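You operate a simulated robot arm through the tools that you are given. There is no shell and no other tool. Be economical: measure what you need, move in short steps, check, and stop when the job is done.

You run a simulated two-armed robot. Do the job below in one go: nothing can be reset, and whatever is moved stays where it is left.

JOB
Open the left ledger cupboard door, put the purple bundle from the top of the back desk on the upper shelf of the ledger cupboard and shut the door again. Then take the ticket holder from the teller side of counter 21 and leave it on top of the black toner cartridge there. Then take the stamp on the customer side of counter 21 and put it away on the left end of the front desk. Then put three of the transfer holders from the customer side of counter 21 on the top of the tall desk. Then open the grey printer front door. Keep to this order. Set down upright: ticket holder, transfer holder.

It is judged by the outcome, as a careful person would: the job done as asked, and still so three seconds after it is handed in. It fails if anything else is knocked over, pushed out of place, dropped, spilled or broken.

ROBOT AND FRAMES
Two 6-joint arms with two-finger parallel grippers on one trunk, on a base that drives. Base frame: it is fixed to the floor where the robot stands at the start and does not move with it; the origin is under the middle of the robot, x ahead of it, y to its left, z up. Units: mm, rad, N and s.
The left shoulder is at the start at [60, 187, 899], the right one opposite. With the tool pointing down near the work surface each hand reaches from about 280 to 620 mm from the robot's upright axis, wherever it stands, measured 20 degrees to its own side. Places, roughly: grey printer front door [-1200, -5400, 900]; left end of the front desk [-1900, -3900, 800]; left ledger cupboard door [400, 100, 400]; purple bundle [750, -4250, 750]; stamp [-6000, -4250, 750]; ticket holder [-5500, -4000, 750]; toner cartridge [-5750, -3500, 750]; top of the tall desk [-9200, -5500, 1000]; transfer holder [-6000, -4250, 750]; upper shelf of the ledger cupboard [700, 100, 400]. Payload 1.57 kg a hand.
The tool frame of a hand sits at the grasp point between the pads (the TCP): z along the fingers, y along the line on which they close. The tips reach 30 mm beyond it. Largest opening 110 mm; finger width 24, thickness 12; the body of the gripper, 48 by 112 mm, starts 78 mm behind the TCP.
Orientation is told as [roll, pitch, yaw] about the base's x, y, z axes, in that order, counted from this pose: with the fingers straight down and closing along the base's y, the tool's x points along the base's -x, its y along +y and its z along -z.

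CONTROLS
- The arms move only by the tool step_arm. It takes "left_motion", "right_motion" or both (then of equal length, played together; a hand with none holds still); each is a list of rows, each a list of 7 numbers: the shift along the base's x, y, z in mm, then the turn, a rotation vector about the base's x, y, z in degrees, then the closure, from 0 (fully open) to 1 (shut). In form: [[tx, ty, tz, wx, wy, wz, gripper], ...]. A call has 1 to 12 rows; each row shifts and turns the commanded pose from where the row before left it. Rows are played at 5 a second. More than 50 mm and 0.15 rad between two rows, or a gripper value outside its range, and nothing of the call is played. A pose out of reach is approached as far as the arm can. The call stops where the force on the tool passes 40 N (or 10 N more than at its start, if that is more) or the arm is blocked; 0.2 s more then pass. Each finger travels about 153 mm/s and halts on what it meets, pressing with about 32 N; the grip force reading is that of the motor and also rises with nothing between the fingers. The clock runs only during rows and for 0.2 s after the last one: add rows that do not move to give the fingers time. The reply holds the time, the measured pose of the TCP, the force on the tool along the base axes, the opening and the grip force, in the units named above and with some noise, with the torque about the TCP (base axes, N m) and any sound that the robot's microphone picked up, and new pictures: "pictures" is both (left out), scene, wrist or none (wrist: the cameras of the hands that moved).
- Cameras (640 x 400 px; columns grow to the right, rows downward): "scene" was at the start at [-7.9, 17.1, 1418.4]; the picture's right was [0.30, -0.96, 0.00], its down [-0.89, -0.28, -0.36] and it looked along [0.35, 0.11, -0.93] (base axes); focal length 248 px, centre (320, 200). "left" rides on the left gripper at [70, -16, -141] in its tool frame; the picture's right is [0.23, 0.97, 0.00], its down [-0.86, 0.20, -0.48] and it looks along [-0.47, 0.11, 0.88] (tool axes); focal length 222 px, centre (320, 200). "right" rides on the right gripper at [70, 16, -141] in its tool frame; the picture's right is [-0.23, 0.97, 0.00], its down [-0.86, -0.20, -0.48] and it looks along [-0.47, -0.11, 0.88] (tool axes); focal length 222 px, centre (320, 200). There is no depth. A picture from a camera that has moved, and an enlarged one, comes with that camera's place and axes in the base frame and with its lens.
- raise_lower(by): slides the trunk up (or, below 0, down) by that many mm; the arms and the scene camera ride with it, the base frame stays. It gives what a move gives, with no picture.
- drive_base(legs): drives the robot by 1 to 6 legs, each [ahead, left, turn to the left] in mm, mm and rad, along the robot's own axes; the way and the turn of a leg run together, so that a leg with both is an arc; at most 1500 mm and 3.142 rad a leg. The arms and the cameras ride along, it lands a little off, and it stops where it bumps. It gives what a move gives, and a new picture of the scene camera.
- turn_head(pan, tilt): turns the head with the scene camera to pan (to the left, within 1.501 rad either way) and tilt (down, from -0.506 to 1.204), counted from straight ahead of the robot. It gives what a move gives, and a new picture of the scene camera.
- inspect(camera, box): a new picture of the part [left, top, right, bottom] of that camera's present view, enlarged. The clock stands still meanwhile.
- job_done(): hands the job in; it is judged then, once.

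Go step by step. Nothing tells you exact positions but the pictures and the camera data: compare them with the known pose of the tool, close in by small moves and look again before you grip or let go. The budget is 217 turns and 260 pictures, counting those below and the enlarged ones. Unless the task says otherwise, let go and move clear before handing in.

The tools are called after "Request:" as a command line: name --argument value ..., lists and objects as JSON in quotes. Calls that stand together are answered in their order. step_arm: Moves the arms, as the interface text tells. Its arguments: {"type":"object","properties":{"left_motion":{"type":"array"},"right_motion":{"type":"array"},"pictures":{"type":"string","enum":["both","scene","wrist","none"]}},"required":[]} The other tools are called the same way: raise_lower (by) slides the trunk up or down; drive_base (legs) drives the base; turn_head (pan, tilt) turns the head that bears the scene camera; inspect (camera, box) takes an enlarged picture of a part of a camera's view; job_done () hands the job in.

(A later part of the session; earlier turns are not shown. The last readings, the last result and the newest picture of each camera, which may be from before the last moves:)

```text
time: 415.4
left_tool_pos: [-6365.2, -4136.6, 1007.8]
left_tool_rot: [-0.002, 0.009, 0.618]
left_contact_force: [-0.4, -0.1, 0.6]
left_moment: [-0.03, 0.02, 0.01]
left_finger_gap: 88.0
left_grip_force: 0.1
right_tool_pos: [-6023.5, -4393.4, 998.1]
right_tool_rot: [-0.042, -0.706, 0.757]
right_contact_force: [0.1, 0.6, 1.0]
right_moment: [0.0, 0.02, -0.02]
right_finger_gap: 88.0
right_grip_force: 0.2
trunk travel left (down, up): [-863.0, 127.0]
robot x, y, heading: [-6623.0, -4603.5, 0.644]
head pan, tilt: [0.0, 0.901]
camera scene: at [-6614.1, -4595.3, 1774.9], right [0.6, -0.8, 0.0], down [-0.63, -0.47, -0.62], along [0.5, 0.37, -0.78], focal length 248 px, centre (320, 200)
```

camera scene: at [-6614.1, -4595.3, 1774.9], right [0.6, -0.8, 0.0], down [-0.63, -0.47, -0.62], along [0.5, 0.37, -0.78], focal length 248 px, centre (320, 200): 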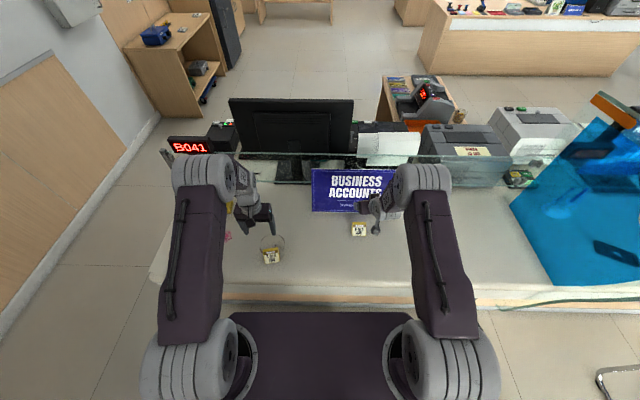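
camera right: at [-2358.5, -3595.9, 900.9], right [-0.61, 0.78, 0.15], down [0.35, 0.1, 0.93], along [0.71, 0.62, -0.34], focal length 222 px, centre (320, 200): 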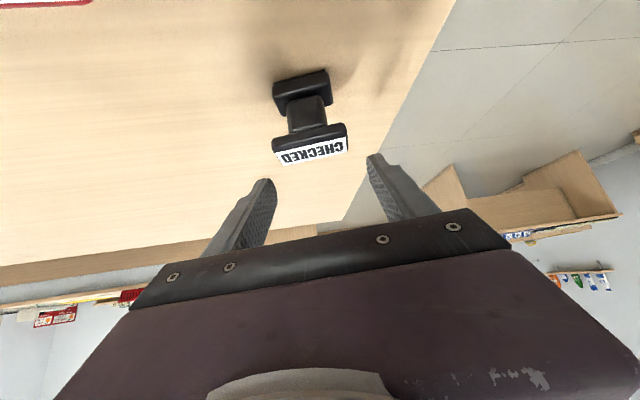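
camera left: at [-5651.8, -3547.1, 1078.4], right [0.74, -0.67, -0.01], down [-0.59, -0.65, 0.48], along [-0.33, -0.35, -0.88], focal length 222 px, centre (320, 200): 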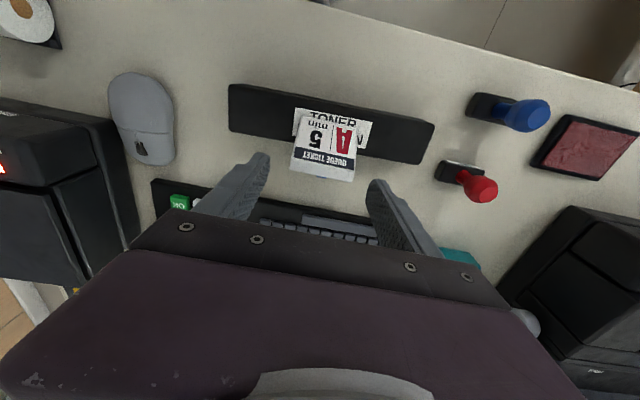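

Request:
raise_lower --by -100

Request:
inspect --camera "right" --box '[0, 0, 640, 400]'

Request:
inspect --camera "left" --box '[0, 0, 640, 400]'

```text
time: 416.7
left_tool_pos: [-6365.4, -4138.3, 908.7]
left_tool_rot: [-0.001, 0.007, 0.62]
left_contact_force: [-0.3, 0.3, -0.4]
left_moment: [-0.01, -0.03, -0.01]
left_finger_gap: 88.3
left_grip_force: 0.2
right_tool_pos: [-6024.9, -4394.6, 896.5]
right_tool_rot: [-0.039, -0.706, 0.757]
right_contact_force: [0.4, 0.2, -0.3]
right_moment: [0.0, 0.05, 0.01]
right_finger_gap: 88.0
right_grip_force: 0.0
trunk travel left (down, up): [-763.0, 227.0]
robot x, y, heading: [-6627.1, -4606.9, 0.648]
head pan, tilt: [0.0, 0.901]
```

```text
1.00 times, centred on (320, 200) of right (not enlarged: the box is as wide or as high as the picture)
camera zoom: at [-6143.1, -4477.7, 958.8], right [-0.52, 0.84, 0.12], down [0.37, 0.1, 0.92], along [0.77, 0.53, -0.36], focal length 222 px, centre (320, 200)
```

zoom: 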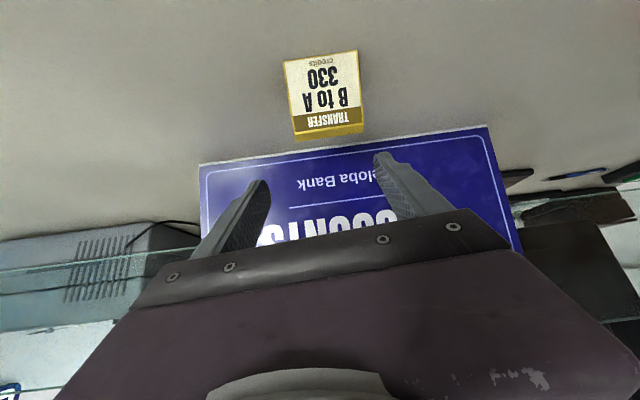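

```text
1.00 times, centred on (320, 200) of left (not enlarged: the box is as wide or as high as the picture)
camera zoom: at [-6411.6, -4190.1, 1050.1], right [-0.75, 0.66, 0.0], down [0.58, 0.66, 0.47], along [0.31, 0.36, -0.88], focal length 222 px, centre (320, 200)
```

zoom: 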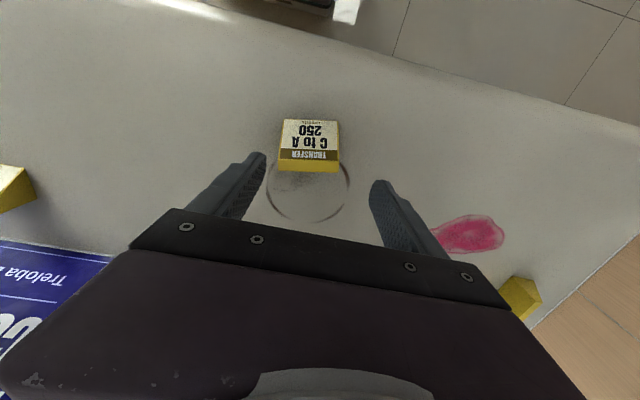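

Both holders are located: C at about (-6358, -4150), D at about (-6018, -4368). I'll align both hands over them and lower halfway.

Request:
step_arm --right_motion '[[-1, 11, 0, 0, 0, -4.7, 0.1], [0, 10, 0, 0, 0, -4.7, 0.1], [0, 0, 0, 0, 0, 0, 0.1]]' --left_motion '[[4, -6, 0, 0, 0, 0, 0.15], [4, -6, 0, 0, 0, 0, 0.15], [0, 0, 0, 0, 0, 0, 0.15]]' --pictures "none"

Request:
raise_lower --by -45

Request:
inspect --camera "right" --box '[0, 0, 640, 400]'

Request:
inspect --camera "left" --box '[0, 0, 640, 400]'

```text
time: 417.5
left_tool_pos: [-6356.0, -4150.3, 908.0]
left_tool_rot: [0.0, 0.01, 0.618]
left_contact_force: [0.0, 0.5, -0.3]
left_moment: [0.01, -0.03, 0.0]
left_finger_gap: 93.7
left_grip_force: 0.0
right_tool_pos: [-6024.9, -4374.0, 897.0]
right_tool_rot: [-0.041, -0.705, 0.595]
right_contact_force: [-0.2, 0.1, 0.1]
right_moment: [0.02, 0.02, 0.0]
right_finger_gap: 99.2
right_grip_force: 0.0
trunk travel left (down, up): [-763.0, 227.0]
robot x, y, heading: [-6624.2, -4607.7, 0.647]
head pan, tilt: [0.0, 0.901]
```

```text
time: 418.4
left_tool_pos: [-6355.6, -4150.1, 863.2]
left_tool_rot: [-0.001, 0.007, 0.62]
left_contact_force: [-0.4, 0.1, 0.0]
left_moment: [0.01, -0.01, 0.02]
left_finger_gap: 93.5
left_grip_force: 0.0
right_tool_pos: [-6025.3, -4373.3, 851.6]
right_tool_rot: [-0.041, -0.706, 0.593]
right_contact_force: [-0.5, -0.3, 0.2]
right_moment: [0.02, 0.0, -0.03]
right_finger_gap: 99.1
right_grip_force: 0.2
trunk travel left (down, up): [-718.0, 272.0]
robot x, y, heading: [-6623.5, -4608.8, 0.642]
head pan, tilt: [0.0, 0.901]
```

```text
1.00 times, centred on (320, 200) of right (not enlarged: the box is as wide or as high as the picture)
camera zoom: at [-6156.4, -4436.1, 914.0], right [-0.38, 0.92, 0.12], down [0.38, 0.04, 0.92], along [0.84, 0.39, -0.36], focal length 222 px, centre (320, 200)
```

zoom: 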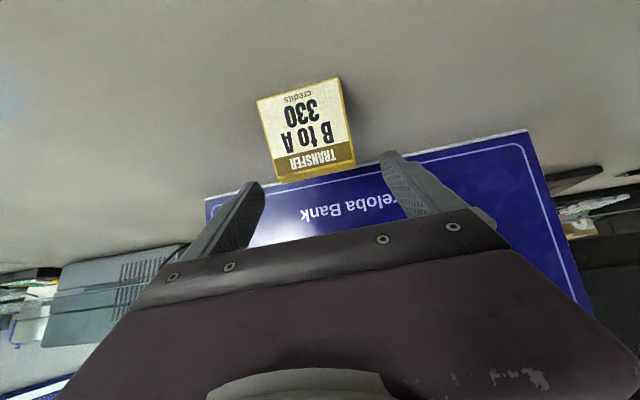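

```text
1.00 times, centred on (320, 200) of left (not enlarged: the box is as wide or as high as the picture)
camera zoom: at [-6403.1, -4202.7, 1005.1], right [-0.75, 0.66, 0.0], down [0.58, 0.66, 0.47], along [0.31, 0.36, -0.88], focal length 222 px, centre (320, 200)
```

zoom: 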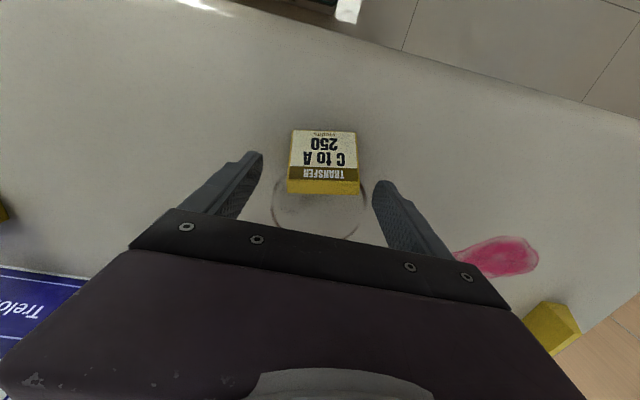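

Careful analysis: C needs the left hand turned +13°, D only a small right shift. I'll correct both, then lower and check.

Request:
step_arm --right_motion '[[2, -3, 0, 0, 0, 0.5, 0.1], [2, -3, 0, 0, 0, 0.5, 0.1], [0, 0, 0, 0, 0, 0, 0.1]]' --left_motion '[[-3, 0, 0, 0, 0, 6.5, 0.15], [-2, 0, -5, 0, 0, 6.5, 0.15], [0, 0, -5, 0, 0, 0, 0.15]]' --pictures "none"

Request:
raise_lower --by -36

Request:
inspect --camera "right" --box '[160, 60, 480, 260]'

Request:
inspect --camera "left" --box '[160, 60, 480, 260]'

```text
time: 419.2
left_tool_pos: [-6362.7, -4150.8, 854.0]
left_tool_rot: [0.0, 0.007, 0.848]
left_contact_force: [0.2, -0.1, 0.0]
left_moment: [0.02, -0.02, -0.01]
left_finger_gap: 93.4
left_grip_force: 0.0
right_tool_pos: [-6020.1, -4379.7, 852.4]
right_tool_rot: [-0.039, -0.705, 0.609]
right_contact_force: [-0.7, 0.1, 0.1]
right_moment: [-0.01, -0.04, 0.02]
right_finger_gap: 99.2
right_grip_force: 0.0
trunk travel left (down, up): [-718.0, 272.0]
robot x, y, heading: [-6621.5, -4608.6, 0.643]
head pan, tilt: [0.0, 0.901]
```

```text
time: 420.0
left_tool_pos: [-6362.3, -4151.0, 818.1]
left_tool_rot: [-0.001, 0.007, 0.848]
left_contact_force: [0.4, 0.0, -0.1]
left_moment: [-0.01, 0.01, 0.02]
left_finger_gap: 93.4
left_grip_force: 0.0
right_tool_pos: [-6020.3, -4379.9, 815.5]
right_tool_rot: [-0.039, -0.706, 0.611]
right_contact_force: [0.0, 0.2, 0.3]
right_moment: [-0.02, 0.01, 0.02]
right_finger_gap: 99.2
right_grip_force: 0.1
trunk travel left (down, up): [-682.0, 308.0]
robot x, y, heading: [-6624.1, -4606.0, 0.646]
head pan, tilt: [0.0, 0.901]
```

```text
2.00 times, centred on (320, 160) of right
camera zoom: at [-6150.7, -4444.4, 878.3], right [-0.39, 0.91, 0.12], down [0.38, 0.04, 0.92], along [0.84, 0.41, -0.36], focal length 444 px, centre (320, 280)
```

zoom: 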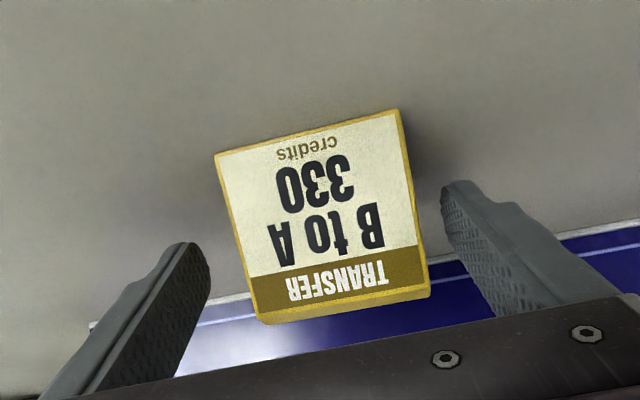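

```text
2.00 times, centred on (320, 160) of left
camera zoom: at [-6395.3, -4211.9, 958.9], right [-0.88, 0.47, 0.0], down [0.42, 0.78, 0.47], along [0.22, 0.42, -0.88], focal length 444 px, centre (320, 280)
```

zoom: 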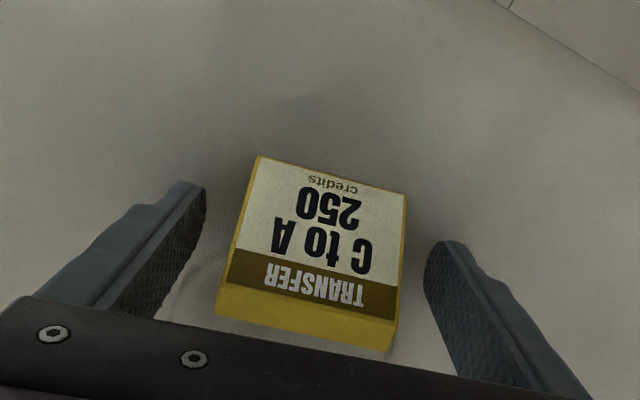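

Both holders sit between the fingers. Close both grippers.

Request:
step_arm --right_motion '[[0, 0, -3, 0, 0, 0, 0.25], [0, 0, 0, 0, 0, 0, 0.4], [0, 0, 0, 0, 0, 0, 0.6], [0, 0, 0, 0, 0, 0, 0.6]]' --left_motion '[[0, 0, -4, 0, 0, 0, 0.25], [0, 0, 0, 0, 0, 0, 0.4], [0, 0, 0, 0, 0, 0, 0.6], [0, 0, 0, 0, 0, 0, 0.6]]' --pictures "wrist"

```text
time: 421.0
left_tool_pos: [-6360.4, -4150.6, 812.9]
left_tool_rot: [0.0, 0.009, 0.845]
left_contact_force: [0.4, -0.3, 0.0]
left_moment: [0.04, 0.03, 0.0]
left_finger_gap: 63.4
left_grip_force: 32.0
right_tool_pos: [-6020.1, -4379.6, 813.0]
right_tool_rot: [-0.04, -0.703, 0.61]
right_contact_force: [-0.4, -0.4, 0.4]
right_moment: [0.03, 0.0, 0.06]
right_finger_gap: 63.4
right_grip_force: 31.9
trunk travel left (down, up): [-682.0, 308.0]
robot x, y, heading: [-6623.8, -4609.5, 0.644]
head pan, tilt: [0.0, 0.901]
camera right: at [-6150.7, -4444.3, 874.7], right [-0.39, 0.91, 0.12], down [0.38, 0.05, 0.92], along [0.84, 0.41, -0.36], focal length 222 px, centre (320, 200)
camera left: at [-6395.0, -4211.6, 954.2], right [-0.88, 0.47, 0.0], down [0.42, 0.78, 0.47], along [0.22, 0.42, -0.88], focal length 222 px, centre (320, 200)
```

right: 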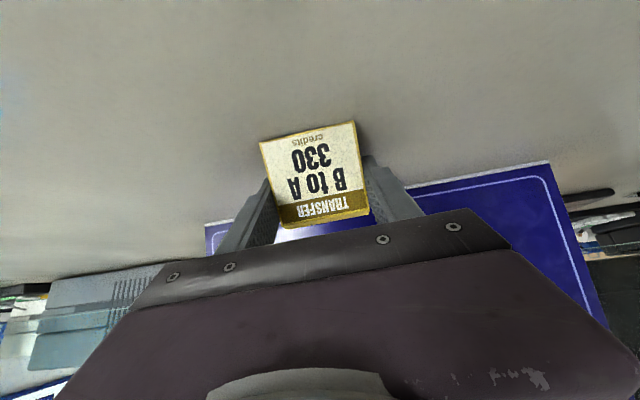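
left: 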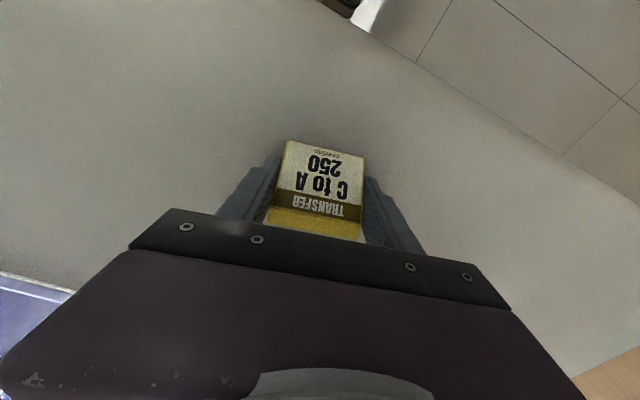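

Both holders gripped. Lift straight up, back off, move clear of the chairs, turn around and drive toward the tall desk.

Request:
raise_lower --by 300

Request:
turn_head --pan 0.0 --tilt 0.6

Request:
drive_base --legs '[[-250, 0, 0], [0, 770, 0], [0, 0, 3.133], [1200, 0, 0]]'

```text
time: 424.0
left_tool_pos: [-6361.6, -4150.2, 1113.2]
left_tool_rot: [-0.002, 0.008, 0.847]
left_contact_force: [-0.4, 0.0, -0.5]
left_moment: [0.01, 0.01, -0.03]
left_finger_gap: 63.4
left_grip_force: 32.9
right_tool_pos: [-6019.7, -4379.9, 1112.7]
right_tool_rot: [-0.041, -0.706, 0.61]
right_contact_force: [0.2, 0.7, -1.1]
right_moment: [0.01, -0.01, 0.02]
right_finger_gap: 63.2
right_grip_force: 31.7
trunk travel left (down, up): [-982.0, 8.0]
robot x, y, heading: [-6626.2, -4602.0, 0.648]
head pan, tilt: [0.0, 0.901]
```

```text
time: 424.8
left_tool_pos: [-6361.8, -4149.9, 1113.8]
left_tool_rot: [-0.001, 0.007, 0.845]
left_contact_force: [0.0, -0.3, -0.5]
left_moment: [0.01, 0.03, -0.01]
left_finger_gap: 63.5
left_grip_force: 32.1
right_tool_pos: [-6019.3, -4378.3, 1112.8]
right_tool_rot: [-0.041, -0.705, 0.611]
right_contact_force: [1.1, 0.9, -0.8]
right_moment: [-0.01, 0.0, -0.01]
right_finger_gap: 63.3
right_grip_force: 32.3
trunk travel left (down, up): [-982.0, 8.0]
robot x, y, heading: [-6622.4, -4605.9, 0.643]
head pan, tilt: [0.0, 0.6]
camera scene: at [-6602.4, -4588.8, 1918.6], right [0.6, -0.8, 0.0], down [-0.45, -0.34, -0.82], along [0.66, 0.5, -0.57], focal length 248 px, centre (320, 200)
```

scene: 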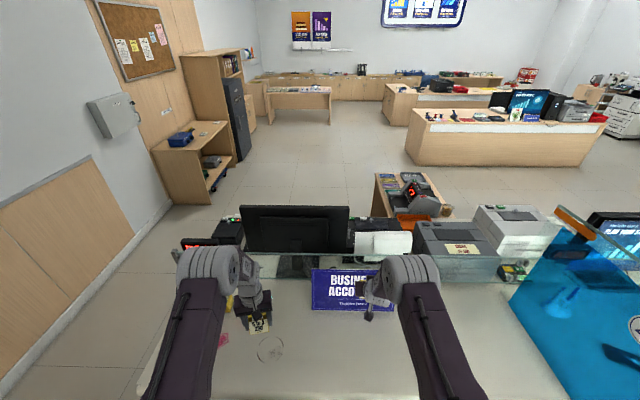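

```text
time: 443.4
left_tool_pos: [-8532.7, -5306.2, 1113.3]
left_tool_rot: [0.002, 0.005, -2.304]
left_contact_force: [-0.1, 0.5, -0.7]
left_moment: [0.02, -0.01, -0.03]
left_finger_gap: 63.4
left_grip_force: 31.8
right_tool_pos: [-8872.9, -5073.8, 1113.2]
right_tool_rot: [-0.04, -0.704, -2.539]
right_contact_force: [-0.2, -0.4, -1.2]
right_moment: [-0.03, -0.01, 0.03]
right_finger_gap: 63.0
right_grip_force: 31.3
trunk travel left (down, up): [-982.0, 8.0]
robot x, y, heading: [-8265.5, -4853.1, -2.506]
head pan, tilt: [0.0, 0.6]
camera scene: at [-8290.3, -4867.9, 1918.7], right [-0.59, 0.8, 0.0], down [0.45, 0.34, -0.83], along [-0.66, -0.49, -0.56], focal length 248 px, centre (320, 200)
```

scene: 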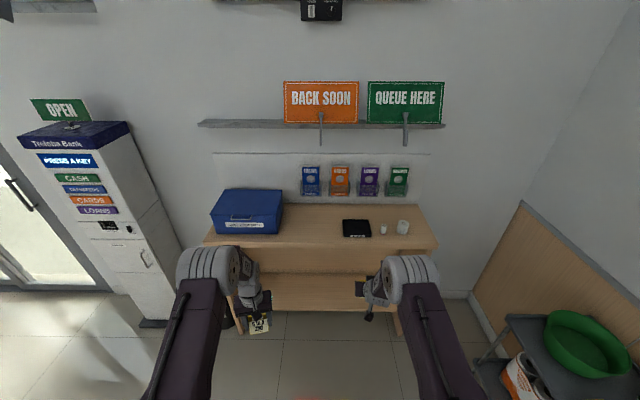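

I'm in front of the tall desk (top ≈ z 970): blue box at left, a black tray and cups to the right, with free space between. I'll place C (left hand) first in the free gap, with the right hand raised.

Request:
step_arm --right_motion '[[0, 0, 25, 0, 0, 0, 0.6], [0, 0, 25, 0, 0, 0, 0.6], [0, 0, 25, 0, 0, 0, 0.6], [0, 0, 25, 0, 0, 0, 0.6]]' --pictures "none"

Request:
drive_base --legs '[[570, -123, 0]]'

Request:
turn_head --pan 0.1 --tilt 0.95

Request:
inspect --camera "left" --box '[0, 0, 640, 400]'

```text
time: 444.4
left_tool_pos: [-8533.5, -5305.6, 1111.7]
left_tool_rot: [0.0, 0.01, -2.305]
left_contact_force: [0.6, -0.8, -0.3]
left_moment: [0.05, -0.01, 0.01]
left_finger_gap: 63.5
left_grip_force: 32.3
right_tool_pos: [-8873.7, -5076.4, 1212.6]
right_tool_rot: [-0.041, -0.706, -2.54]
right_contact_force: [0.5, -0.1, -0.3]
right_moment: [0.0, 0.01, -0.01]
right_finger_gap: 63.2
right_grip_force: 31.6
trunk travel left (down, up): [-982.0, 8.0]
robot x, y, heading: [-8265.0, -4849.7, -2.508]
head pan, tilt: [0.0, 0.6]
```

```text
time: 447.8
left_tool_pos: [-9059.6, -5546.0, 1113.7]
left_tool_rot: [-0.002, 0.006, -2.298]
left_contact_force: [-0.5, 0.6, 0.2]
left_moment: [0.0, 0.0, 0.0]
left_finger_gap: 63.4
left_grip_force: 31.8
right_tool_pos: [-9402.3, -5318.3, 1213.3]
right_tool_rot: [-0.042, -0.707, -2.535]
right_contact_force: [0.3, 0.4, -0.8]
right_moment: [-0.03, -0.03, 0.0]
right_finger_gap: 63.4
right_grip_force: 32.0
trunk travel left (down, up): [-982.0, 8.0]
robot x, y, heading: [-8797.8, -5089.8, -2.503]
head pan, tilt: [0.0, 0.6]
camera scene: at [-8819.6, -5107.0, 1918.7], right [-0.6, 0.8, 0.0], down [0.45, 0.34, -0.83], along [-0.66, -0.49, -0.56], focal length 248 px, centre (320, 200)
```

scene: 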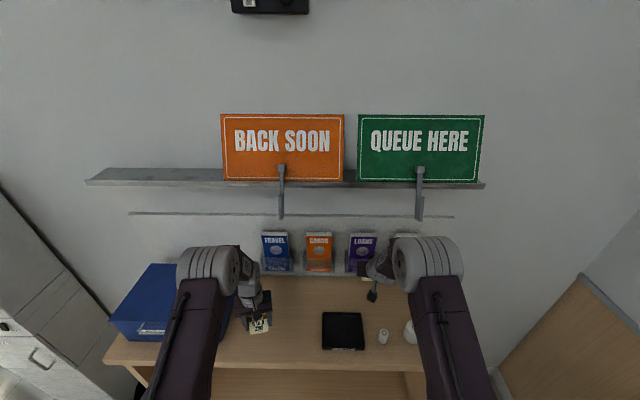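

```text
time: 448.6
left_tool_pos: [-9062.1, -5546.6, 1112.3]
left_tool_rot: [0.001, 0.01, -2.298]
left_contact_force: [0.1, -0.7, -0.6]
left_moment: [0.04, 0.0, -0.01]
left_finger_gap: 63.7
left_grip_force: 31.9
right_tool_pos: [-9403.4, -5319.7, 1212.1]
right_tool_rot: [-0.041, -0.705, -2.534]
right_contact_force: [-0.4, 0.1, -0.9]
right_moment: [-0.01, 0.01, 0.02]
right_finger_gap: 63.1
right_grip_force: 32.5
trunk travel left (down, up): [-982.0, 8.0]
robot x, y, heading: [-8797.6, -5088.6, -2.505]
head pan, tilt: [0.099, 0.949]
camera scene: at [-8805.6, -5104.6, 1890.3], right [-0.67, 0.74, 0.0], down [0.6, 0.55, -0.58], along [-0.43, -0.39, -0.81], focal length 248 px, centre (320, 200)
```

scene: 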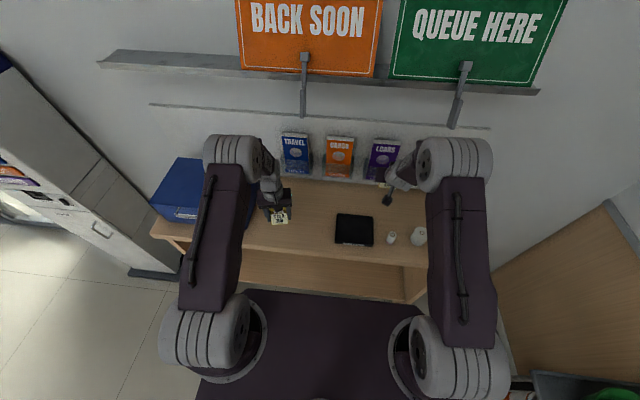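

```text
1.00 times, centred on (320, 200) of left (not enlarged: the box is as wide or as high as the picture)
camera zoom: at [-9029.0, -5484.2, 1254.1], right [0.88, -0.48, 0.0], down [-0.42, -0.77, 0.47], along [-0.22, -0.41, -0.88], focal length 222 px, centre (320, 200)
```

zoom: 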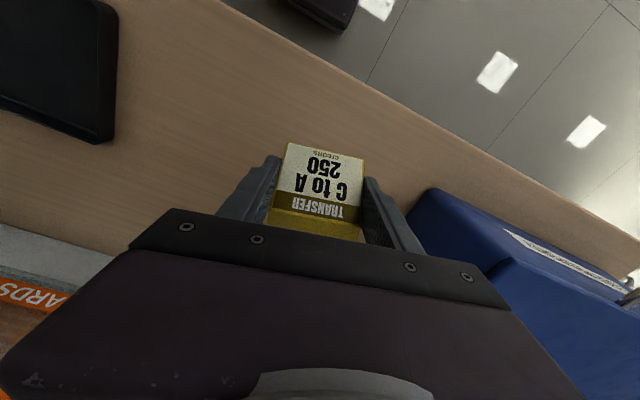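

There's room between the blue box and the tray. I'll move C ~65 mm further back and 15 mm right, then lower.

Request:
step_arm --left_motion '[[-20, -9, 0, 0, 0, 0, 0.6], [-21, -9, 0, 0, 0, 0, 0.6], [-20, -8, 0, 0, 0, 0, 0.6], [0, 0, 0, 0, 0, 0, 0.6]]' --pictures "none"

Request:
raise_lower --by -65

Request:
inspect --camera "left" --box '[0, 0, 640, 400]'

Request:
inspect --camera "scene" --box '[200, 140, 440, 290]'

```text
time: 449.6
left_tool_pos: [-9123.4, -5573.9, 1113.2]
left_tool_rot: [0.0, 0.009, -2.299]
left_contact_force: [0.5, 0.0, -0.1]
left_moment: [0.0, 0.01, 0.01]
left_finger_gap: 63.3
left_grip_force: 32.0
right_tool_pos: [-9403.1, -5317.7, 1213.5]
right_tool_rot: [-0.041, -0.705, -2.538]
right_contact_force: [1.3, -0.4, -0.2]
right_moment: [0.0, -0.01, 0.03]
right_finger_gap: 63.5
right_grip_force: 32.3
trunk travel left (down, up): [-982.0, 8.0]
robot x, y, heading: [-8798.8, -5093.8, -2.503]
head pan, tilt: [0.099, 0.949]
```

```text
time: 450.6
left_tool_pos: [-9123.6, -5573.2, 1048.9]
left_tool_rot: [0.001, 0.008, -2.298]
left_contact_force: [0.5, 0.0, -0.4]
left_moment: [0.01, 0.02, 0.02]
left_finger_gap: 63.5
left_grip_force: 31.9
right_tool_pos: [-9404.5, -5319.0, 1147.5]
right_tool_rot: [-0.04, -0.705, -2.537]
right_contact_force: [0.1, -0.3, -0.4]
right_moment: [0.01, -0.03, -0.01]
right_finger_gap: 63.5
right_grip_force: 32.2
trunk travel left (down, up): [-917.0, 73.0]
robot x, y, heading: [-8794.6, -5091.2, -2.503]
head pan, tilt: [0.099, 0.949]
```

```text
1.00 times, centred on (320, 200) of left (not enlarged: the box is as wide or as high as the picture)
camera zoom: at [-9089.7, -5510.7, 1190.1], right [0.88, -0.48, 0.0], down [-0.42, -0.77, 0.47], along [-0.22, -0.41, -0.88], focal length 222 px, centre (320, 200)
```

zoom: 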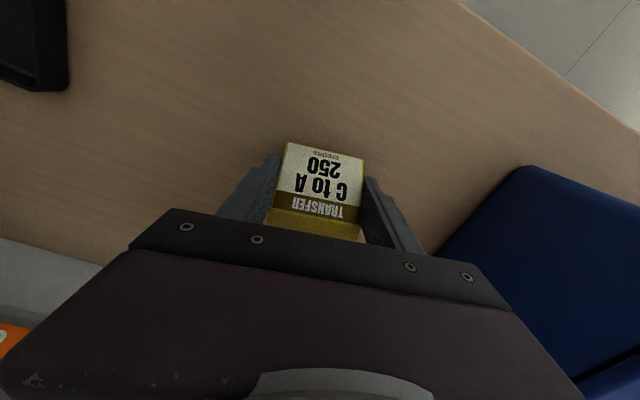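

```text
2.67 times, centred on (320, 215) of scene
camera zoom: at [-8804.9, -5104.3, 1825.2], right [-0.67, 0.74, 0.0], down [0.6, 0.55, -0.58], along [-0.43, -0.39, -0.81], focal length 662 px, centre (320, 160)
```

zoom: 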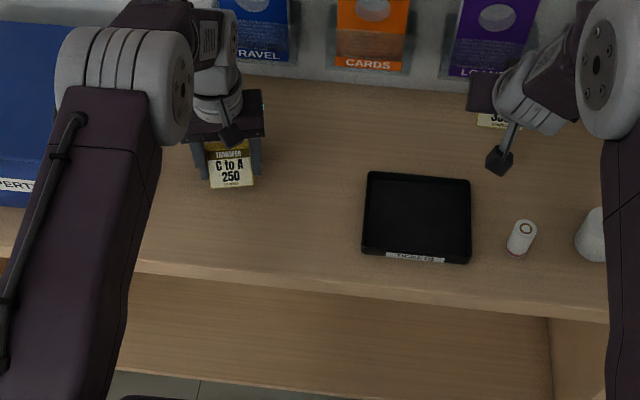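

Position is good. Lowering in steps until contact.

Request:
raise_lower --by -12

Request:
raise_lower --by -6

Request:
raise_lower --by -5

Request:
raise_lower --by -4

Request:
inspect --camera "left" --box '[160, 60, 480, 260]'

```text
time: 451.2
left_tool_pos: [-9124.0, -5575.1, 1036.4]
left_tool_rot: [-0.001, 0.01, -2.299]
left_contact_force: [0.6, -0.6, -0.9]
left_moment: [-0.01, -0.02, 0.0]
left_finger_gap: 63.1
left_grip_force: 32.3
right_tool_pos: [-9403.6, -5319.0, 1135.0]
right_tool_rot: [-0.04, -0.706, -2.536]
right_contact_force: [0.3, 0.1, 0.2]
right_moment: [0.02, -0.02, 0.0]
right_finger_gap: 63.3
right_grip_force: 31.9
trunk travel left (down, up): [-905.0, 85.0]
robot x, y, heading: [-8799.4, -5091.3, -2.501]
head pan, tilt: [0.099, 0.949]
```

```text
time: 451.8
left_tool_pos: [-9122.3, -5572.5, 1032.2]
left_tool_rot: [0.0, 0.005, -2.299]
left_contact_force: [1.9, 0.5, 17.0]
left_moment: [0.1, -0.44, -0.03]
left_finger_gap: 63.3
left_grip_force: 32.3
right_tool_pos: [-9402.5, -5317.0, 1130.8]
right_tool_rot: [-0.04, -0.707, -2.534]
right_contact_force: [0.5, -0.6, -0.9]
right_moment: [0.02, 0.0, -0.02]
right_finger_gap: 63.1
right_grip_force: 32.2
trunk travel left (down, up): [-899.0, 91.0]
robot x, y, heading: [-8794.3, -5089.1, -2.506]
head pan, tilt: [0.099, 0.949]
```

```text
time: 452.3
left_tool_pos: [-9122.2, -5573.3, 1030.4]
left_tool_rot: [0.0, -0.002, -2.299]
left_contact_force: [0.0, -6.8, 36.8]
left_moment: [-0.42, -0.42, 0.01]
left_finger_gap: 63.4
left_grip_force: 32.1
right_tool_pos: [-9401.8, -5315.7, 1127.0]
right_tool_rot: [-0.04, -0.709, -2.534]
right_contact_force: [0.5, 0.3, -1.1]
right_moment: [-0.03, 0.01, 0.01]
right_finger_gap: 63.3
right_grip_force: 32.0
trunk travel left (down, up): [-894.0, 96.0]
robot x, y, heading: [-8797.0, -5089.2, -2.502]
head pan, tilt: [0.099, 0.949]
```

```text
time: 452.6
left_tool_pos: [-9124.2, -5574.1, 1030.0]
left_tool_rot: [0.0, -0.002, -2.3]
left_contact_force: [6.1, 4.2, 19.2]
left_moment: [0.11, -0.12, -0.01]
left_finger_gap: 63.2
left_grip_force: 31.7
right_tool_pos: [-9403.8, -5316.0, 1125.0]
right_tool_rot: [-0.04, -0.706, -2.536]
right_contact_force: [-0.8, 0.3, -1.1]
right_moment: [-0.04, -0.03, -0.01]
right_finger_gap: 63.3
right_grip_force: 31.7
trunk travel left (down, up): [-894.0, 96.0]
robot x, y, heading: [-8800.0, -5091.9, -2.499]
head pan, tilt: [0.099, 0.949]
stopped: the force on the tool passed its limit at 51 N (the readings are from after the stop); the commanded pose is now the measured one
```

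```text
2.00 times, centred on (320, 160) of left
camera zoom: at [-9089.1, -5509.9, 1170.8], right [0.88, -0.48, 0.0], down [-0.42, -0.77, 0.48], along [-0.23, -0.42, -0.88], focal length 444 px, centre (320, 280)
```

zoom: 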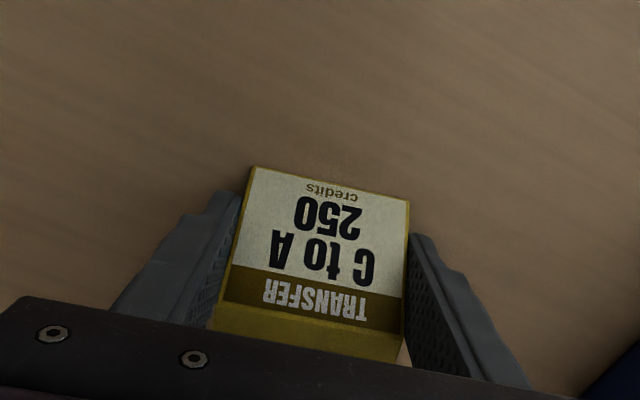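

Contact made (desk top ≈ 976). Release and lift.

Request:
raise_lower --by 2

Request:
step_arm --left_motion '[[0, 0, 0, 0, 0, 0, 0.38], [0, 0, 0, 0, 0, 0, 0.3], [0, 0, 0, 0, 0, 0, 0.2], [0, 0, 20, 0, 0, 0, 0.2], [0, 0, 30, 0, 0, 0, 0.2], [0, 0, 40, 0, 0, 0, 0.2], [0, 0, 40, 0, 0, 0, 0.2]]' --pictures "scene"

```text
time: 453.2
left_tool_pos: [-9124.6, -5574.5, 1030.5]
left_tool_rot: [-0.001, 0.001, -2.297]
left_contact_force: [0.8, 1.4, 5.6]
left_moment: [-0.1, 0.01, -0.01]
left_finger_gap: 63.3
left_grip_force: 31.6
right_tool_pos: [-9403.1, -5316.9, 1126.9]
right_tool_rot: [-0.042, -0.707, -2.537]
right_contact_force: [0.2, 0.0, -0.8]
right_moment: [-0.01, 0.01, 0.01]
right_finger_gap: 63.1
right_grip_force: 32.0
trunk travel left (down, up): [-896.0, 94.0]
robot x, y, heading: [-8801.2, -5093.5, -2.498]
head pan, tilt: [0.099, 0.949]
```

```text
time: 454.8
left_tool_pos: [-9122.9, -5575.8, 1160.6]
left_tool_rot: [0.0, 0.0, -2.297]
left_contact_force: [-0.4, 0.0, -0.4]
left_moment: [-0.02, -0.01, -0.03]
left_finger_gap: 88.0
left_grip_force: 0.0
right_tool_pos: [-9403.5, -5318.0, 1127.2]
right_tool_rot: [-0.042, -0.705, -2.535]
right_contact_force: [0.4, 0.4, -0.4]
right_moment: [-0.01, 0.01, -0.04]
right_finger_gap: 63.3
right_grip_force: 32.1
trunk travel left (down, up): [-896.0, 94.0]
robot x, y, heading: [-8798.8, -5093.0, -2.496]
head pan, tilt: [0.099, 0.949]
camera scene: at [-8804.1, -5103.9, 1803.5], right [-0.68, 0.74, 0.0], down [0.6, 0.55, -0.58], along [-0.43, -0.39, -0.81], focal length 248 px, centre (320, 200)
```

scene: 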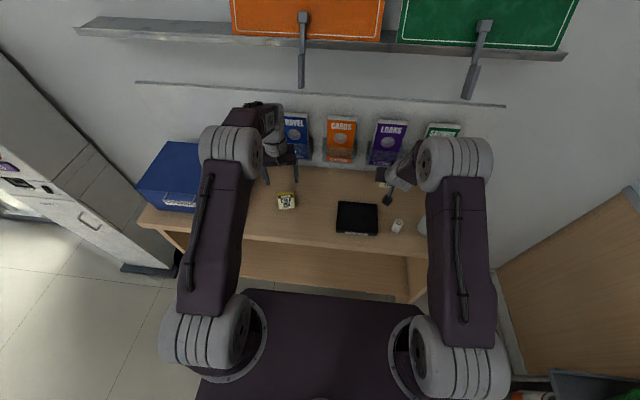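

C stands upright. Now D: I'll raise and retract the left hand, then strafe left to bring D beside C.

Request:
step_arm --left_motion '[[15, 11, 35, 0, 0, 0, 0.2], [15, 11, 35, 0, 0, 0, 0.2], [15, 11, 35, 0, 0, 0, 0.2], [15, 11, 35, 0, 0, 0, 0.2], [0, 0, 0, 0, 0, 0, 0.2]]' --pictures "none"

Request:
drive_base --legs '[[-30, 250, 0]]'

Request:
inspect --camera "right" --box '[0, 0, 640, 400]'

```text
time: 456.0
left_tool_pos: [-9064.8, -5531.3, 1300.4]
left_tool_rot: [0.001, 0.002, -2.298]
left_contact_force: [-0.9, -0.2, 0.6]
left_moment: [-0.02, -0.01, -0.01]
left_finger_gap: 88.2
left_grip_force: 0.0
right_tool_pos: [-9403.8, -5318.0, 1125.6]
right_tool_rot: [-0.041, -0.704, -2.536]
right_contact_force: [-0.1, -0.8, -0.6]
right_moment: [0.0, 0.01, 0.03]
right_finger_gap: 63.4
right_grip_force: 31.9
trunk travel left (down, up): [-896.0, 94.0]
robot x, y, heading: [-8795.9, -5091.6, -2.501]
head pan, tilt: [0.099, 0.949]
```

```text
time: 457.8
left_tool_pos: [-8892.3, -5712.1, 1301.0]
left_tool_rot: [0.001, 0.002, -2.3]
left_contact_force: [-0.6, 1.1, 0.4]
left_moment: [-0.03, 0.02, -0.02]
left_finger_gap: 87.8
left_grip_force: 0.1
right_tool_pos: [-9231.6, -5500.2, 1125.7]
right_tool_rot: [-0.038, -0.705, -2.538]
right_contact_force: [0.5, -0.1, -1.1]
right_moment: [-0.01, 0.01, 0.0]
right_finger_gap: 63.5
right_grip_force: 31.8
trunk travel left (down, up): [-896.0, 94.0]
robot x, y, heading: [-8621.4, -5273.6, -2.5]
head pan, tilt: [0.099, 0.949]
camera scene: at [-8633.6, -5284.6, 1803.6], right [-0.67, 0.74, 0.0], down [0.6, 0.55, -0.58], along [-0.43, -0.39, -0.81], focal length 248 px, centre (320, 200)
```

scene: 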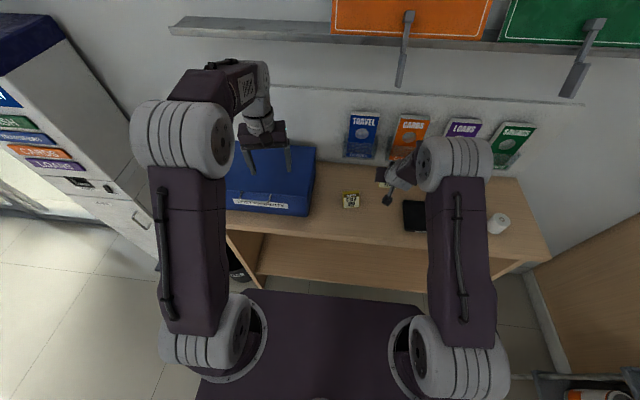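

```text
1.00 times, centred on (320, 200) of right (not enlarged: the box is as wide or as high as the picture)
camera zoom: at [-9100.3, -5435.9, 1187.1], right [0.39, -0.91, 0.12], down [-0.38, -0.04, 0.92], along [-0.84, -0.41, -0.36], focal length 222 px, centre (320, 200)
```

zoom: 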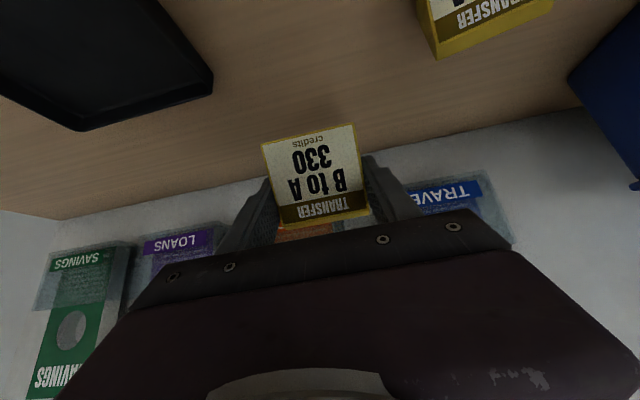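

D hangs beside C with room. Lower: 80 mm, then small steps to contact.

Request:
raise_lower --by -82

Request:
raise_lower --by -6

Request:
raise_lower --by -4

```text
time: 459.0
left_tool_pos: [-8891.4, -5713.8, 1218.2]
left_tool_rot: [0.0, 0.0, -2.298]
left_contact_force: [0.2, 0.4, 0.4]
left_moment: [-0.03, 0.02, -0.01]
left_finger_gap: 87.9
left_grip_force: 0.1
right_tool_pos: [-9230.2, -5502.1, 1044.8]
right_tool_rot: [-0.04, -0.705, -2.536]
right_contact_force: [-0.5, 0.4, -1.0]
right_moment: [0.01, -0.01, -0.02]
right_finger_gap: 63.3
right_grip_force: 32.0
trunk travel left (down, up): [-814.0, 176.0]
robot x, y, heading: [-8624.3, -5272.7, -2.496]
head pan, tilt: [0.099, 0.949]
```

```text
time: 459.5
left_tool_pos: [-8891.9, -5713.9, 1212.8]
left_tool_rot: [0.0, 0.001, -2.298]
left_contact_force: [-0.3, -0.6, 0.4]
left_moment: [0.01, 0.01, 0.0]
left_finger_gap: 88.2
left_grip_force: 0.1
right_tool_pos: [-9230.9, -5503.1, 1038.0]
right_tool_rot: [-0.04, -0.704, -2.535]
right_contact_force: [0.1, 0.3, -1.1]
right_moment: [0.03, 0.0, -0.01]
right_finger_gap: 63.4
right_grip_force: 31.6
trunk travel left (down, up): [-808.0, 182.0]
robot x, y, heading: [-8623.2, -5277.9, -2.496]
head pan, tilt: [0.099, 0.949]
```

```text
time: 460.1
left_tool_pos: [-8892.1, -5714.2, 1205.7]
left_tool_rot: [0.001, 0.002, -2.299]
left_contact_force: [0.0, 0.8, -1.1]
left_moment: [-0.01, 0.01, -0.03]
left_finger_gap: 87.9
left_grip_force: 0.0
right_tool_pos: [-9230.4, -5500.6, 1033.0]
right_tool_rot: [-0.039, -0.705, -2.535]
right_contact_force: [0.2, -0.1, -0.7]
right_moment: [0.01, 0.01, -0.01]
right_finger_gap: 63.4
right_grip_force: 31.9
trunk travel left (down, up): [-804.0, 186.0]
robot x, y, heading: [-8625.1, -5273.6, -2.496]
head pan, tilt: [0.099, 0.949]
```

Request:
raise_lower --by -3

Request:
raise_lower --by -3

Request:
inspect --camera "right" --box '[160, 60, 480, 260]'

```text
time: 460.6
left_tool_pos: [-8891.3, -5714.1, 1205.1]
left_tool_rot: [-0.002, -0.001, -2.298]
left_contact_force: [1.1, 0.0, -0.5]
left_moment: [-0.03, -0.01, 0.01]
left_finger_gap: 88.0
left_grip_force: 0.1
right_tool_pos: [-9229.3, -5501.2, 1032.4]
right_tool_rot: [-0.04, -0.711, -2.537]
right_contact_force: [-0.8, 0.8, 10.3]
right_moment: [-0.12, -0.38, -0.03]
right_finger_gap: 63.4
right_grip_force: 32.2
trunk travel left (down, up): [-801.0, 189.0]
robot x, y, heading: [-8622.7, -5276.5, -2.498]
head pan, tilt: [0.099, 0.949]
```

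```text
time: 461.1
left_tool_pos: [-8888.0, -5713.7, 1202.5]
left_tool_rot: [-0.004, -0.002, -2.298]
left_contact_force: [0.1, -0.6, 0.1]
left_moment: [-0.02, -0.02, -0.01]
left_finger_gap: 88.1
left_grip_force: 0.0
right_tool_pos: [-9230.3, -5501.1, 1033.0]
right_tool_rot: [-0.043, -0.714, -2.534]
right_contact_force: [-5.2, 0.2, 23.6]
right_moment: [-0.48, -0.56, -0.05]
right_finger_gap: 63.7
right_grip_force: 32.1
trunk travel left (down, up): [-798.0, 192.0]
robot x, y, heading: [-8624.2, -5268.2, -2.494]
head pan, tilt: [0.099, 0.949]
```

```text
2.00 times, centred on (320, 160) of right
camera zoom: at [-9097.9, -5437.1, 1092.3], right [0.39, -0.91, 0.12], down [-0.37, -0.04, 0.93], along [-0.84, -0.41, -0.35], focal length 444 px, centre (320, 280)
```

zoom: 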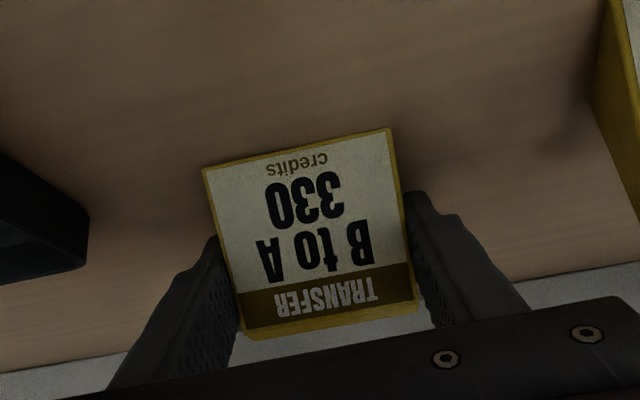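

Contact. Release D and lift the right hand straight up.

Request:
raise_lower --by 2

Request:
step_arm --right_motion '[[0, 0, 0, 0, 0, 0, 0.38], [0, 0, 0, 0, 0, 0, 0.3], [0, 0, 0, 0, 0, 0, 0.25], [0, 0, 15, 0, 0, 0, 0.25], [0, 0, 25, 0, 0, 0, 0.25], [0, 0, 35, 0, 0, 0, 0.25], [0, 0, 35, 0, 0, 0, 0.25]]' --pictures "scene"

Request:
inspect --camera "right" --box '[0, 0, 640, 400]'

```text
time: 461.6
left_tool_pos: [-8889.1, -5713.1, 1204.6]
left_tool_rot: [-0.001, 0.0, -2.299]
left_contact_force: [-0.5, 0.9, -0.2]
left_moment: [-0.01, 0.01, 0.02]
left_finger_gap: 88.0
left_grip_force: 0.0
right_tool_pos: [-9229.4, -5500.8, 1031.8]
right_tool_rot: [-0.043, -0.709, -2.535]
right_contact_force: [-8.1, -1.8, 21.2]
right_moment: [-0.62, -0.13, -0.22]
right_finger_gap: 63.5
right_grip_force: 32.5
trunk travel left (down, up): [-800.0, 190.0]
robot x, y, heading: [-8624.9, -5275.5, -2.503]
head pan, tilt: [0.099, 0.949]
```

```text
time: 463.2
left_tool_pos: [-8889.2, -5715.7, 1203.6]
left_tool_rot: [-0.001, 0.001, -2.298]
left_contact_force: [-0.1, -0.6, 0.1]
left_moment: [0.01, 0.03, 0.01]
left_finger_gap: 88.0
left_grip_force: 0.2
right_tool_pos: [-9228.7, -5503.2, 1141.3]
right_tool_rot: [-0.043, -0.707, -2.531]
right_contact_force: [0.4, -0.3, -0.4]
right_moment: [0.05, 0.04, 0.0]
right_finger_gap: 82.7
right_grip_force: 0.0
trunk travel left (down, up): [-800.0, 190.0]
robot x, y, heading: [-8625.8, -5276.1, -2.499]
head pan, tilt: [0.099, 0.949]
camera scene: at [-8629.8, -5287.8, 1707.5], right [-0.68, 0.74, 0.0], down [0.6, 0.55, -0.58], along [-0.43, -0.39, -0.81], focal length 248 px, centre (320, 200)
```

scene: 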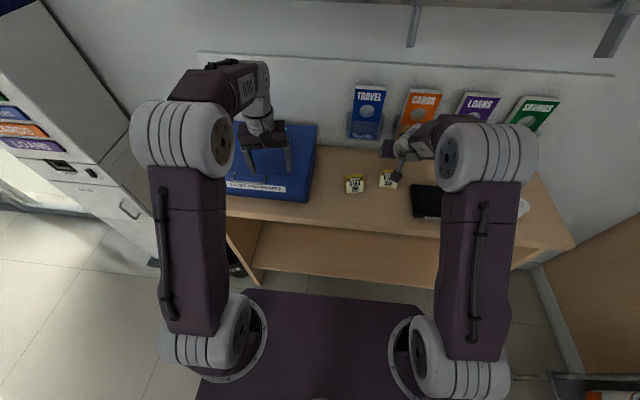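

```text
1.00 times, centred on (320, 200) of right (not enlarged: the box is as wide or as high as the picture)
camera zoom: at [-9098.0, -5438.8, 1201.7], right [0.39, -0.91, 0.12], down [-0.38, -0.05, 0.93], along [-0.84, -0.41, -0.36], focal length 222 px, centre (320, 200)
```

zoom: 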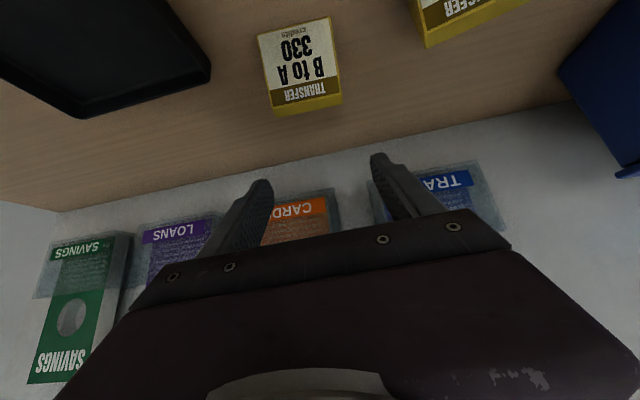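

Both holders stand upright on the tall desk. Now for the third one (B), which faces the counter's end: I'll back off, turn to face along the counter and approach from its end.

Request:
raise_lower --by 120

Request:
drive_base --legs '[[-350, 0, 0], [0, 0, 1.57], [-430, 1100, 0], [0, 1070, 0]]'

Request:
inspect --camera "left" --box '[0, 0, 640, 400]'

```text
time: 464.7
left_tool_pos: [-8890.5, -5714.5, 1324.5]
left_tool_rot: [0.0, 0.002, -2.297]
left_contact_force: [-0.4, 0.3, 0.3]
left_moment: [0.0, 0.0, 0.0]
left_finger_gap: 87.9
left_grip_force: 0.0
right_tool_pos: [-9229.3, -5502.2, 1258.7]
right_tool_rot: [-0.04, -0.705, -2.535]
right_contact_force: [0.5, 1.0, -1.2]
right_moment: [0.01, 0.0, 0.0]
right_finger_gap: 82.6
right_grip_force: 0.1
trunk travel left (down, up): [-920.0, 70.0]
robot x, y, heading: [-8619.7, -5274.3, -2.502]
head pan, tilt: [0.099, 0.949]
```

```text
time: 481.5
left_tool_pos: [-6416.2, -3711.4, 1324.0]
left_tool_rot: [0.0, 0.001, -0.75]
left_contact_force: [-0.3, -0.3, -0.1]
left_moment: [-0.02, 0.02, -0.03]
left_finger_gap: 88.2
left_grip_force: 0.0
right_tool_pos: [-6635.4, -4044.7, 1259.1]
right_tool_rot: [-0.041, -0.706, -0.986]
right_contact_force: [0.2, 0.0, 0.5]
right_moment: [-0.03, -0.02, -0.01]
right_finger_gap: 82.6
right_grip_force: 0.1
trunk travel left (down, up): [-920.0, 70.0]
robot x, y, heading: [-6851.7, -3432.4, -0.946]
head pan, tilt: [0.099, 0.949]
camera scene: at [-6838.4, -3440.1, 1827.6], right [-0.75, -0.66, 0.0], down [-0.54, 0.61, -0.58], along [0.38, -0.44, -0.81], focal length 248 px, centre (320, 200)
```

scene: 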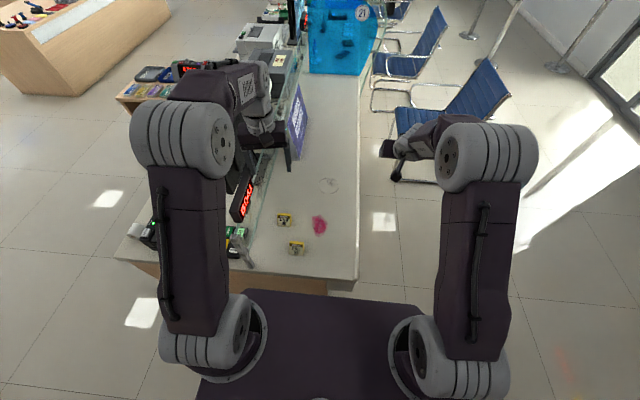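

```text
1.00 times, centred on (320, 200) of left (not enlarged: the box is as wide or as high as the picture)
camera zoom: at [-6478.1, -3674.5, 1465.1], right [0.5, 0.87, 0.0], down [0.76, -0.44, 0.48], along [0.41, -0.24, -0.88], focal length 222 px, centre (320, 200)
```

zoom: 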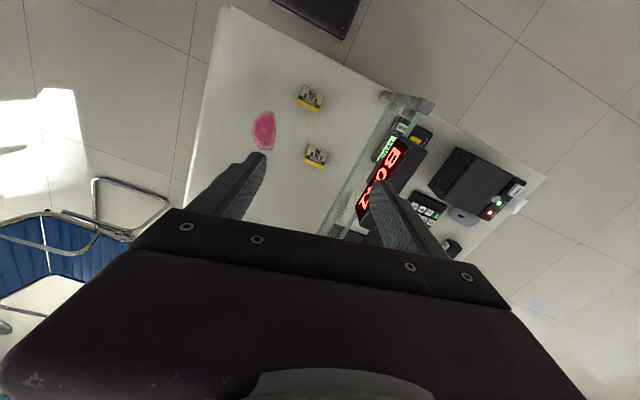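

B (nearer the end) is at about (-6450, -3729). I'll shift the left hand over it and lower.

Request:
step_arm --left_motion '[[-17, -9, 0, 0, 0, 0, 0.15], [-17, -9, 0, 0, 0, 0, 0.15], [0, 0, 0, 0, 0, 0, 0.15]]' --pictures "none"

Request:
raise_lower --by -390

Request:
inspect --camera "left" --box '[0, 0, 640, 400]'

```text
time: 482.3
left_tool_pos: [-6448.6, -3729.5, 1322.5]
left_tool_rot: [-0.002, 0.001, -0.748]
left_contact_force: [0.6, 0.3, -0.3]
left_moment: [-0.03, 0.03, -0.01]
left_finger_gap: 93.5
left_grip_force: 0.1
right_tool_pos: [-6633.0, -4044.6, 1259.9]
right_tool_rot: [-0.042, -0.704, -0.984]
right_contact_force: [0.2, -0.5, 0.8]
right_moment: [-0.02, 0.0, -0.03]
right_finger_gap: 82.6
right_grip_force: 0.1
trunk travel left (down, up): [-920.0, 70.0]
robot x, y, heading: [-6849.6, -3434.3, -0.955]
head pan, tilt: [0.099, 0.949]
```

```text
time: 486.0
left_tool_pos: [-6448.8, -3729.1, 933.2]
left_tool_rot: [-0.001, 0.001, -0.747]
left_contact_force: [-0.7, -0.4, 0.1]
left_moment: [0.01, 0.01, -0.02]
left_finger_gap: 93.4
left_grip_force: 0.0
right_tool_pos: [-6635.2, -4044.9, 870.0]
right_tool_rot: [-0.041, -0.707, -0.987]
right_contact_force: [-0.1, 0.6, 0.6]
right_moment: [-0.03, -0.01, -0.01]
right_finger_gap: 82.4
right_grip_force: 0.1
trunk travel left (down, up): [-530.0, 460.0]
robot x, y, heading: [-6850.3, -3433.8, -0.951]
head pan, tilt: [0.099, 0.949]
```

```text
1.00 times, centred on (320, 200) of left (not enlarged: the box is as wide or as high as the picture)
camera zoom: at [-6510.9, -3692.2, 1074.6], right [0.5, 0.87, 0.0], down [0.76, -0.44, 0.48], along [0.41, -0.24, -0.88], focal length 222 px, centre (320, 200)
```

zoom: 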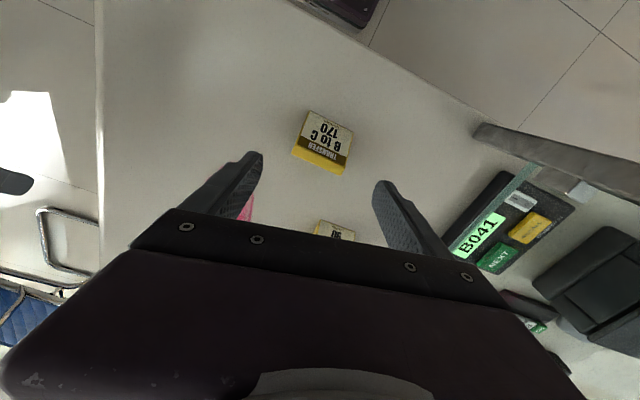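

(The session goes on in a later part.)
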